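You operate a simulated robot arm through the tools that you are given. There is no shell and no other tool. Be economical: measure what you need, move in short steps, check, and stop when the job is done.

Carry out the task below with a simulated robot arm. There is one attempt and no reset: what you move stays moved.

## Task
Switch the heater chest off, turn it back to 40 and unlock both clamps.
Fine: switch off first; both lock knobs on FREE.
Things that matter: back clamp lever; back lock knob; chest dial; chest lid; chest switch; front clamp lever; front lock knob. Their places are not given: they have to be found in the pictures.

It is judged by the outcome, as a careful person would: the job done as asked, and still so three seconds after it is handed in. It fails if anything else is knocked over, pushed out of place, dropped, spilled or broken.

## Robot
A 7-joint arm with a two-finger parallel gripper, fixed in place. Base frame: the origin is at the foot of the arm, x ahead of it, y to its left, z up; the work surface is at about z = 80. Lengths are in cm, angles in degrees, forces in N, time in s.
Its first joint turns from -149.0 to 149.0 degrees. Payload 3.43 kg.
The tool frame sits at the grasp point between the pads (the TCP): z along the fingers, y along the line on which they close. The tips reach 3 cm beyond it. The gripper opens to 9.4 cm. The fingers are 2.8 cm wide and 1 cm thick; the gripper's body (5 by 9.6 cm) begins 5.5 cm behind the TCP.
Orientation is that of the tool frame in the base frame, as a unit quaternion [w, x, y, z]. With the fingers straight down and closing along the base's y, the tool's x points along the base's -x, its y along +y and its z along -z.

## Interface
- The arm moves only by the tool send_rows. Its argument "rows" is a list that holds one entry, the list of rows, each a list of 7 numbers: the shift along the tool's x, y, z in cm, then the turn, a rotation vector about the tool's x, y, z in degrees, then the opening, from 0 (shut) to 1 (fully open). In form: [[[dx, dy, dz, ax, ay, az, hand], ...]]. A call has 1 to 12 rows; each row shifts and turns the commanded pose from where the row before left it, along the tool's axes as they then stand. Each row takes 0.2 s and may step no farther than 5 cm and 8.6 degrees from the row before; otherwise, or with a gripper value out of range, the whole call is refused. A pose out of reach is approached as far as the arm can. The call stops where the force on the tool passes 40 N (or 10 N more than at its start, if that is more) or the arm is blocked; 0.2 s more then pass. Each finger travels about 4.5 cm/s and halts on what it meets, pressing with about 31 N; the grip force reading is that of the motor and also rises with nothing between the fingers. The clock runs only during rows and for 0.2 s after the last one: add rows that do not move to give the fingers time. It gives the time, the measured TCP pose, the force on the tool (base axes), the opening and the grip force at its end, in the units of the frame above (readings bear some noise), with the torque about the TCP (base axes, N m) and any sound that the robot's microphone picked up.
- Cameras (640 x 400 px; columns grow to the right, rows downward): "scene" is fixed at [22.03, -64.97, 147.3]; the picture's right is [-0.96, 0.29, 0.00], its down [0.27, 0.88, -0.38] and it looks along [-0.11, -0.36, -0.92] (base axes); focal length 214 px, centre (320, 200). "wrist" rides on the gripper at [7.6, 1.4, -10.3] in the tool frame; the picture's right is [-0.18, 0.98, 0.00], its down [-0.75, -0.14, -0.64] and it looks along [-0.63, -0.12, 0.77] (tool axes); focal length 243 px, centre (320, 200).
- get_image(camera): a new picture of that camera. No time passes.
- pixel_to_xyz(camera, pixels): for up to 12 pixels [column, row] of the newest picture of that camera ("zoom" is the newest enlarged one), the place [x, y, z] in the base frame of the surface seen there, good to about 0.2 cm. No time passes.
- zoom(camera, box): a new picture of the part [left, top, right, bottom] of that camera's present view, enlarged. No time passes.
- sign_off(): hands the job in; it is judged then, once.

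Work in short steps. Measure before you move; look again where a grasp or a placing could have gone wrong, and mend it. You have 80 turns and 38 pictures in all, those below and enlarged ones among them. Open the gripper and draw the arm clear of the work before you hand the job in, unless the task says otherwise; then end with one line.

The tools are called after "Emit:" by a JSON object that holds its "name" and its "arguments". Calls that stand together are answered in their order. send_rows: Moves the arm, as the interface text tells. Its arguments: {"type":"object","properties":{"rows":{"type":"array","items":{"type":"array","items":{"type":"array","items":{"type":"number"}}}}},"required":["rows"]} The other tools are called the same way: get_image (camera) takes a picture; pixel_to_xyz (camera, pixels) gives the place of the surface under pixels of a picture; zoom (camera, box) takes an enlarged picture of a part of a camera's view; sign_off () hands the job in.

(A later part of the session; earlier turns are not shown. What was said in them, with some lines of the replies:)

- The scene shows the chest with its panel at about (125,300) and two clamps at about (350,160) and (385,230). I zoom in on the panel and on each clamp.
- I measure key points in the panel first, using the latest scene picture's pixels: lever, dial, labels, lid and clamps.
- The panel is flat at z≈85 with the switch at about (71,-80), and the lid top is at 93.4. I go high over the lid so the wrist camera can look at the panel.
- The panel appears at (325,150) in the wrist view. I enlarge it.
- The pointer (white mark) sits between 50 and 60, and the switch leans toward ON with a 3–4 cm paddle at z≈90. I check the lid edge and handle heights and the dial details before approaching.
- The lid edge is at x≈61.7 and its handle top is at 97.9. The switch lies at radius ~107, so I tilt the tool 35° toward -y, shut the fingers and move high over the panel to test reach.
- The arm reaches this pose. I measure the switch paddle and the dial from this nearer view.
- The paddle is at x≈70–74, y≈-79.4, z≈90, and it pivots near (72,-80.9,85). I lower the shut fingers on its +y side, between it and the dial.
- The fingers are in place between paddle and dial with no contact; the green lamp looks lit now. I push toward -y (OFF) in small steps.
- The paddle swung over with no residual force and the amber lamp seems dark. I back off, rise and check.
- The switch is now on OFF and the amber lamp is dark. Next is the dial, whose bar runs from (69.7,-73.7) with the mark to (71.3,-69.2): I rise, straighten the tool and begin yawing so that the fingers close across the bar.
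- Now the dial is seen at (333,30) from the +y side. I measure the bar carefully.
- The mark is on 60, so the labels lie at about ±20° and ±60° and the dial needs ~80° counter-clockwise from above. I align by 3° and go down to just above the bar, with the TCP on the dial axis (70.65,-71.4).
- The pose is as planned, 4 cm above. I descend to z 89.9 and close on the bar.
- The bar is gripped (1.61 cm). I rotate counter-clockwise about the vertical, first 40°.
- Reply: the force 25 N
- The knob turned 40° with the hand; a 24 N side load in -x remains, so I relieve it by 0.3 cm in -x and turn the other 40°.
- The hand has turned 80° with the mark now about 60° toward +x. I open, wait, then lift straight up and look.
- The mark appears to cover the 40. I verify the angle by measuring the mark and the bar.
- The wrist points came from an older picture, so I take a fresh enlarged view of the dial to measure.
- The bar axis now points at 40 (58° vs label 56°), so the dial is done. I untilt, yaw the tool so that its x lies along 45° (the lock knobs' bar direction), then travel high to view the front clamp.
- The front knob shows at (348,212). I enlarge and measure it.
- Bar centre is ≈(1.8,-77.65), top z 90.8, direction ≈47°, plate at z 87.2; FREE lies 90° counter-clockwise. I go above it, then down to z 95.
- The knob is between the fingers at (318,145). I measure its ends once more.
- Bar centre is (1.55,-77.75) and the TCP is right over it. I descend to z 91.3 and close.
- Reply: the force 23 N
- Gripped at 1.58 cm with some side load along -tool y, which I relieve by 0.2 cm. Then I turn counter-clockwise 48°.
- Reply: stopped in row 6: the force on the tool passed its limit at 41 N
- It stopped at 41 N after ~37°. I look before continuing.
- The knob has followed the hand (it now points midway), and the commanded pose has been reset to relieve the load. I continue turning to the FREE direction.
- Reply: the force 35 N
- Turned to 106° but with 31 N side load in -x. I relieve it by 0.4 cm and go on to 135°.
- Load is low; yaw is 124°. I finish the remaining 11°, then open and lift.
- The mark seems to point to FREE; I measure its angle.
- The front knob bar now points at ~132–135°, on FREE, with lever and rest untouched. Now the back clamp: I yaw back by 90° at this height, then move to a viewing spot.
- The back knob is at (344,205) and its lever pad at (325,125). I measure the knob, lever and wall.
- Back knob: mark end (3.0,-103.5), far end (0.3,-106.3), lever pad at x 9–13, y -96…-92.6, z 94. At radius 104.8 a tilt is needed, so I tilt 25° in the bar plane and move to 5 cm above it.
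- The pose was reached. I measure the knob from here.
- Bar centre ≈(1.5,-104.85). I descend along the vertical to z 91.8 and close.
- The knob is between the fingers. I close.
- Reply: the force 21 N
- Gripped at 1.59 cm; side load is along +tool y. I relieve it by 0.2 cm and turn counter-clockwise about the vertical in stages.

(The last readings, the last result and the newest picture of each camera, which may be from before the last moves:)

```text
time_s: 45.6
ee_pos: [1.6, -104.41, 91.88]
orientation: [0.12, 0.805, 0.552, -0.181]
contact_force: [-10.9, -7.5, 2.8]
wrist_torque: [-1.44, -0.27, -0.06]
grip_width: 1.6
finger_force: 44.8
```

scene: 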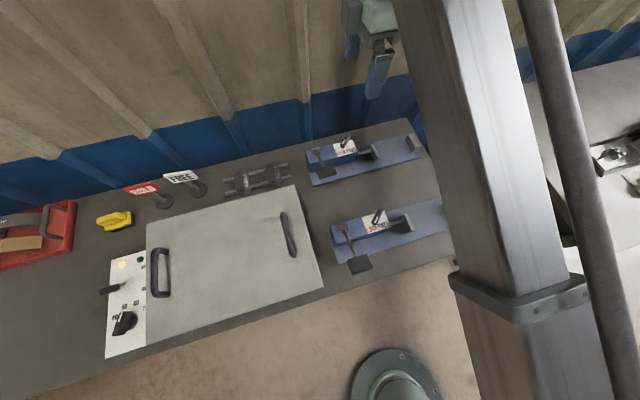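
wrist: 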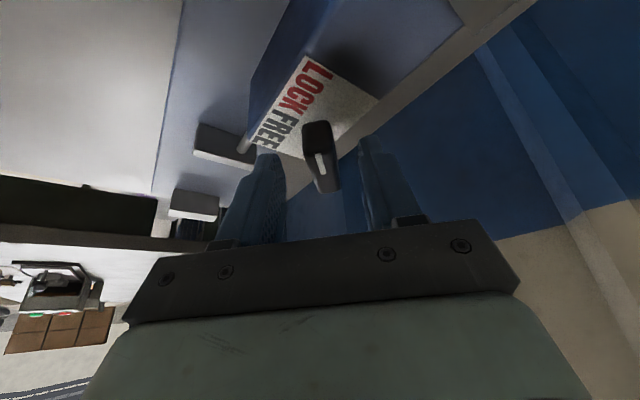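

Turned 24° with modest load. I continue with a small relief.

Emit:
{"name": "send_rows", "arguments": {"rows": [[[-0.1, -0.1, 0.05, 0, 0, 0, 0], [0, -0.05, 0, -2.54, 0, -5.44, 0], [0, -0.05, 0, -2.54, 0, -5.44, 0], [0, -0.05, 0, -2.54, 0, -5.44, 0], [0, -0.05, 0, -2.54, 0, -5.44, 0], [0, 0, 0, 0, 0, 0, 0]]]}}

```text
time_s: 47.0
ee_pos: [1.26, -104.28, 91.89]
orientation: [0.154, 0.672, 0.708, -0.15]
contact_force: [-22.5, 11.0, 7.3]
wrist_torque: [-0.55, -0.47, -0.14]
grip_width: 1.61
finger_force: 44.9
```

Now at 93°. I relieve 0.3 cm in -x and continue.

Emit:
{"name": "send_rows", "arguments": {"rows": [[[0.13, -0.3, -0.08, 0, 0, 0, 0], [0, -0.05, 0, -2.54, 0, -5.44, 0], [0, -0.05, 0, -2.54, 0, -5.44, 0], [0, -0.05, 0, -2.54, 0, -5.44, 0], [0, -0.05, 0, -2.54, 0, -5.44, 0], [0, 0, 0, 0, 0, 0, 0]]]}}

```text
time_s: 48.4
ee_pos: [0.9, -104.41, 91.95]
orientation: [0.183, 0.51, 0.833, -0.113]
contact_force: [0.3, -7.3, -0.9]
wrist_torque: [-1.07, -1.0, -0.01]
grip_width: 1.58
finger_force: 45.6
```

At 117° with low load. I finish the last 18° and read.

Emit:
{"name": "send_rows", "arguments": {"rows": [[[0, -0.05, 0, -2.54, 0, -5.44, 0], [0, -0.05, 0, -2.54, 0, -5.44, 0], [0, -0.05, 0, -2.54, 0, -5.44, 0], [0, 0, 0, 0, 0, 0, 0]]]}}

Emit:
{"name": "send_rows", "arguments": {"rows": [[[0, 0, 0, 0, 0, 0, 0.5], [0, 0, 0, 0, 0, 0, 0.5], [0, 0, 0, 0, 0, 0, 0.5], [-1.8, 0, -3.85, 0, 0, 0, 0.5], [-1.8, 0, -3.85, 0, 0, 0, 0.5], [-1.8, 0, -3.85, 0, 0, 0, 0.5], [0, 0, 0, 0, 0, 0, 0.5]]]}}

Emit:
{"name": "get_image", "arguments": {"camera": "wrist"}}

```text
time_s: 49.4
ee_pos: [0.87, -104.54, 91.85]
orientation: [0.199, 0.373, 0.902, -0.083]
contact_force: [8.5, -12.4, 0.6]
wrist_torque: [-0.51, -1.03, -0.03]
grip_width: 1.58
finger_force: 44.8
```

```text
time_s: 51.0
ee_pos: [0.88, -104.48, 104.74]
orientation: [0.198, 0.374, 0.902, -0.083]
contact_force: [0.8, 0.4, -0.4]
wrist_torque: [0.0, -0.02, -0.01]
grip_width: 4.71
finger_force: 0.1
```

```text
7 pictures are left
```

wrist: 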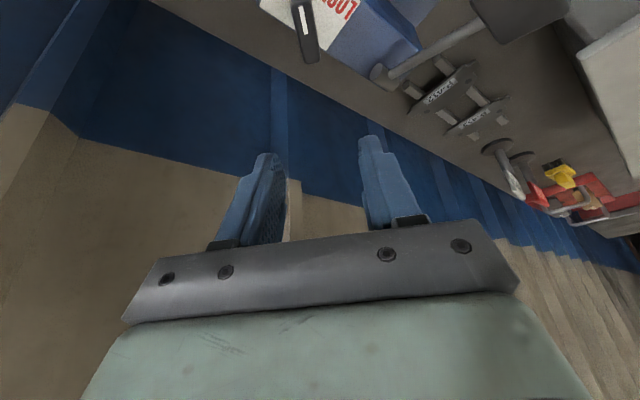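

Released and lifted. I draw back along the camera axis and straighten the tool to see both knobs.

Emit:
{"name": "send_rows", "arguments": {"rows": [[[3.56, 0.07, -2.54, 0, 0, 0, 0.5], [3.56, 0.07, -2.54, 0, 0, 0, 0.5], [3.56, 0.07, -2.54, 0, 0, 0, 0.5], [3.56, 0.07, -2.54, 0, 0, 0, 0.5], [3.56, 0.07, -2.54, 0, 0, 0, 0.5], [0, 0, 0, 0, 8.33, 0, 0.5], [0, 0, 0, 0, 8.33, 0, 0.5], [0, 0, 0, 0, 8.34, 0, 0.5], [0, 0, 0, 0, 0, 0, 0.5]]]}}

Emit:
{"name": "get_image", "arguments": {"camera": "wrist"}}

```text
time_s: 53.0
ee_pos: [-13.97, -88.95, 108.78]
orientation: [-0.002, 0.383, 0.924, 0.0]
contact_force: [-0.3, -0.1, 0.2]
wrist_torque: [0.01, 0.0, 0.04]
grip_width: 4.66
finger_force: 0.0
```

```text
6 pictures are left
```

wrist: 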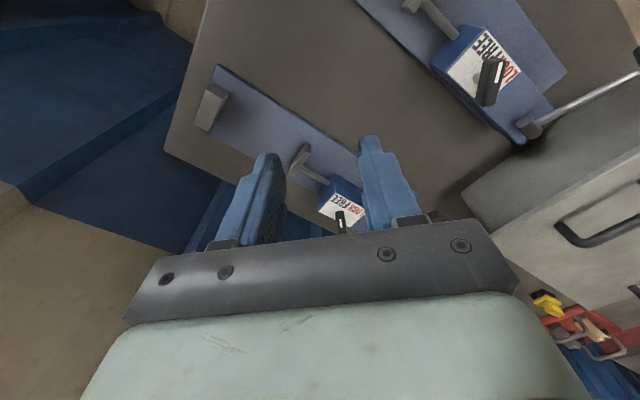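

Emit:
{"name": "pixel_to_xyz", "arguments": {"camera": "wrist", "pixels": [[339, 214], [341, 222], [342, 230], [496, 62], [492, 78], [486, 98], [499, 66], [488, 40], [508, 76]]}}

Emit:
{"name": "zoom", "arguments": {"camera": "wrist", "box": [304, 180, 384, 240]}}

Emit:
{"name": "zoom", "arguments": {"camera": "scene", "box": [290, 110, 450, 280]}}

```text
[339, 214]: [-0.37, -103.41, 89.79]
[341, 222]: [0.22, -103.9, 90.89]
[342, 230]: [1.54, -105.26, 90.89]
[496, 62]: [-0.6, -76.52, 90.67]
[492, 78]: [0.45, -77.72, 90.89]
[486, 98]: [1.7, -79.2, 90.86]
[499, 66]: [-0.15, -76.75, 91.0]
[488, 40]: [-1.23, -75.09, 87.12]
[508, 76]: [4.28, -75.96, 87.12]
```

```text
6.67 times, centred on (344, 210) of wrist
```

zoom: 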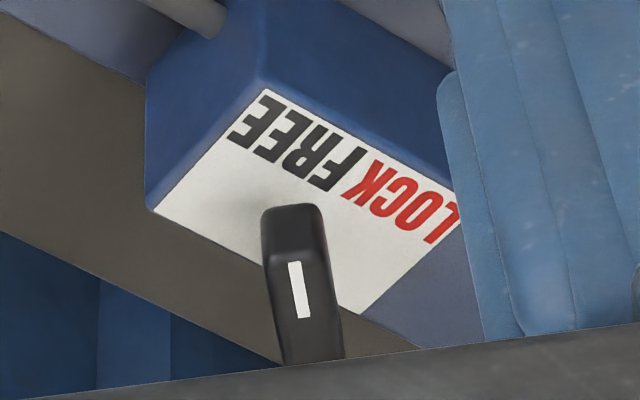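

```text
2.35 times, centred on (370, 195) of scene
```

zoom: 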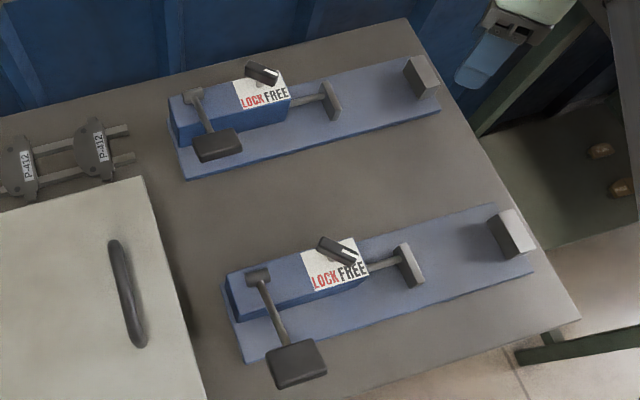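

Both marks point to FREE. I check the two bar angles precisely in this enlarged view.

Emit:
{"name": "pixel_to_xyz", "arguments": {"camera": "zoom", "pixels": [[321, 241], [330, 246], [339, 251], [347, 256], [353, 260], [249, 67], [256, 71], [264, 75], [271, 79], [276, 81]]}}

```text
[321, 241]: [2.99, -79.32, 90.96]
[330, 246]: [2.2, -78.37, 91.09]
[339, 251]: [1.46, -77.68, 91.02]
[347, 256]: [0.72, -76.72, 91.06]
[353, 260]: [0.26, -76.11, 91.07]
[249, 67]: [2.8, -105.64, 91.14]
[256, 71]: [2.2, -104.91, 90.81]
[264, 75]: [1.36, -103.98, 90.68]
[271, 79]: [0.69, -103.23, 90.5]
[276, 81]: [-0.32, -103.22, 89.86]
```

Both bars lie at ~131°, and the FREE labels are at ~132° from the pivots, so both are on FREE. I raise the arm, open the gripper and take a final overall look.

Emit:
{"name": "send_rows", "arguments": {"rows": [[[0, 0, -4, 0, 0, 0, 1], [0, 0, -4, 0, 0, 0, 1], [0, 0, -4, 0, 0, 0, 1], [0, 0, 0, 0, 0, 0, 1], [0, 0, 0, 0, 0, 0, 1]]]}}

Emit:
{"name": "get_image", "arguments": {"camera": "scene"}}

```text
time_s: 54.2
ee_pos: [-14.06, -89.04, 120.77]
orientation: [-0.003, 0.384, 0.923, 0.0]
contact_force: [-0.4, 0.0, 0.0]
wrist_torque: [0.0, -0.04, 0.04]
grip_width: 9.4
finger_force: 0.1
```

```text
3 pictures are left
```

scene: 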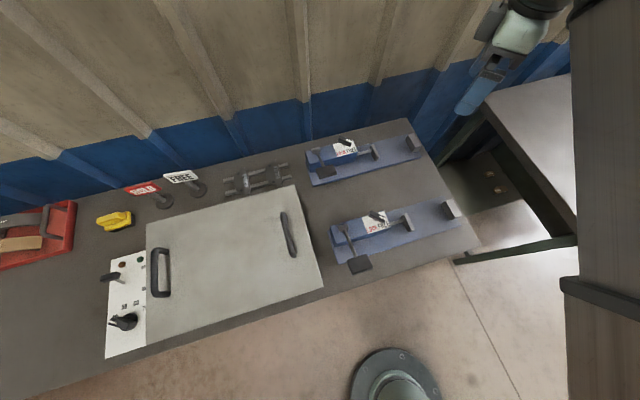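

The final picture shows the switch off, the dial on 40, both knobs on FREE, and the lid, levers and loose items where they were. I hand in.

Emit:
{"name": "sign_off", "arguments": {}}

```text
The job is handed in.
```

The heater chest was switched off first, then its dial was turned back to 40 and both clamp lock knobs were set to FREE; the final picture shows nothing else moved.
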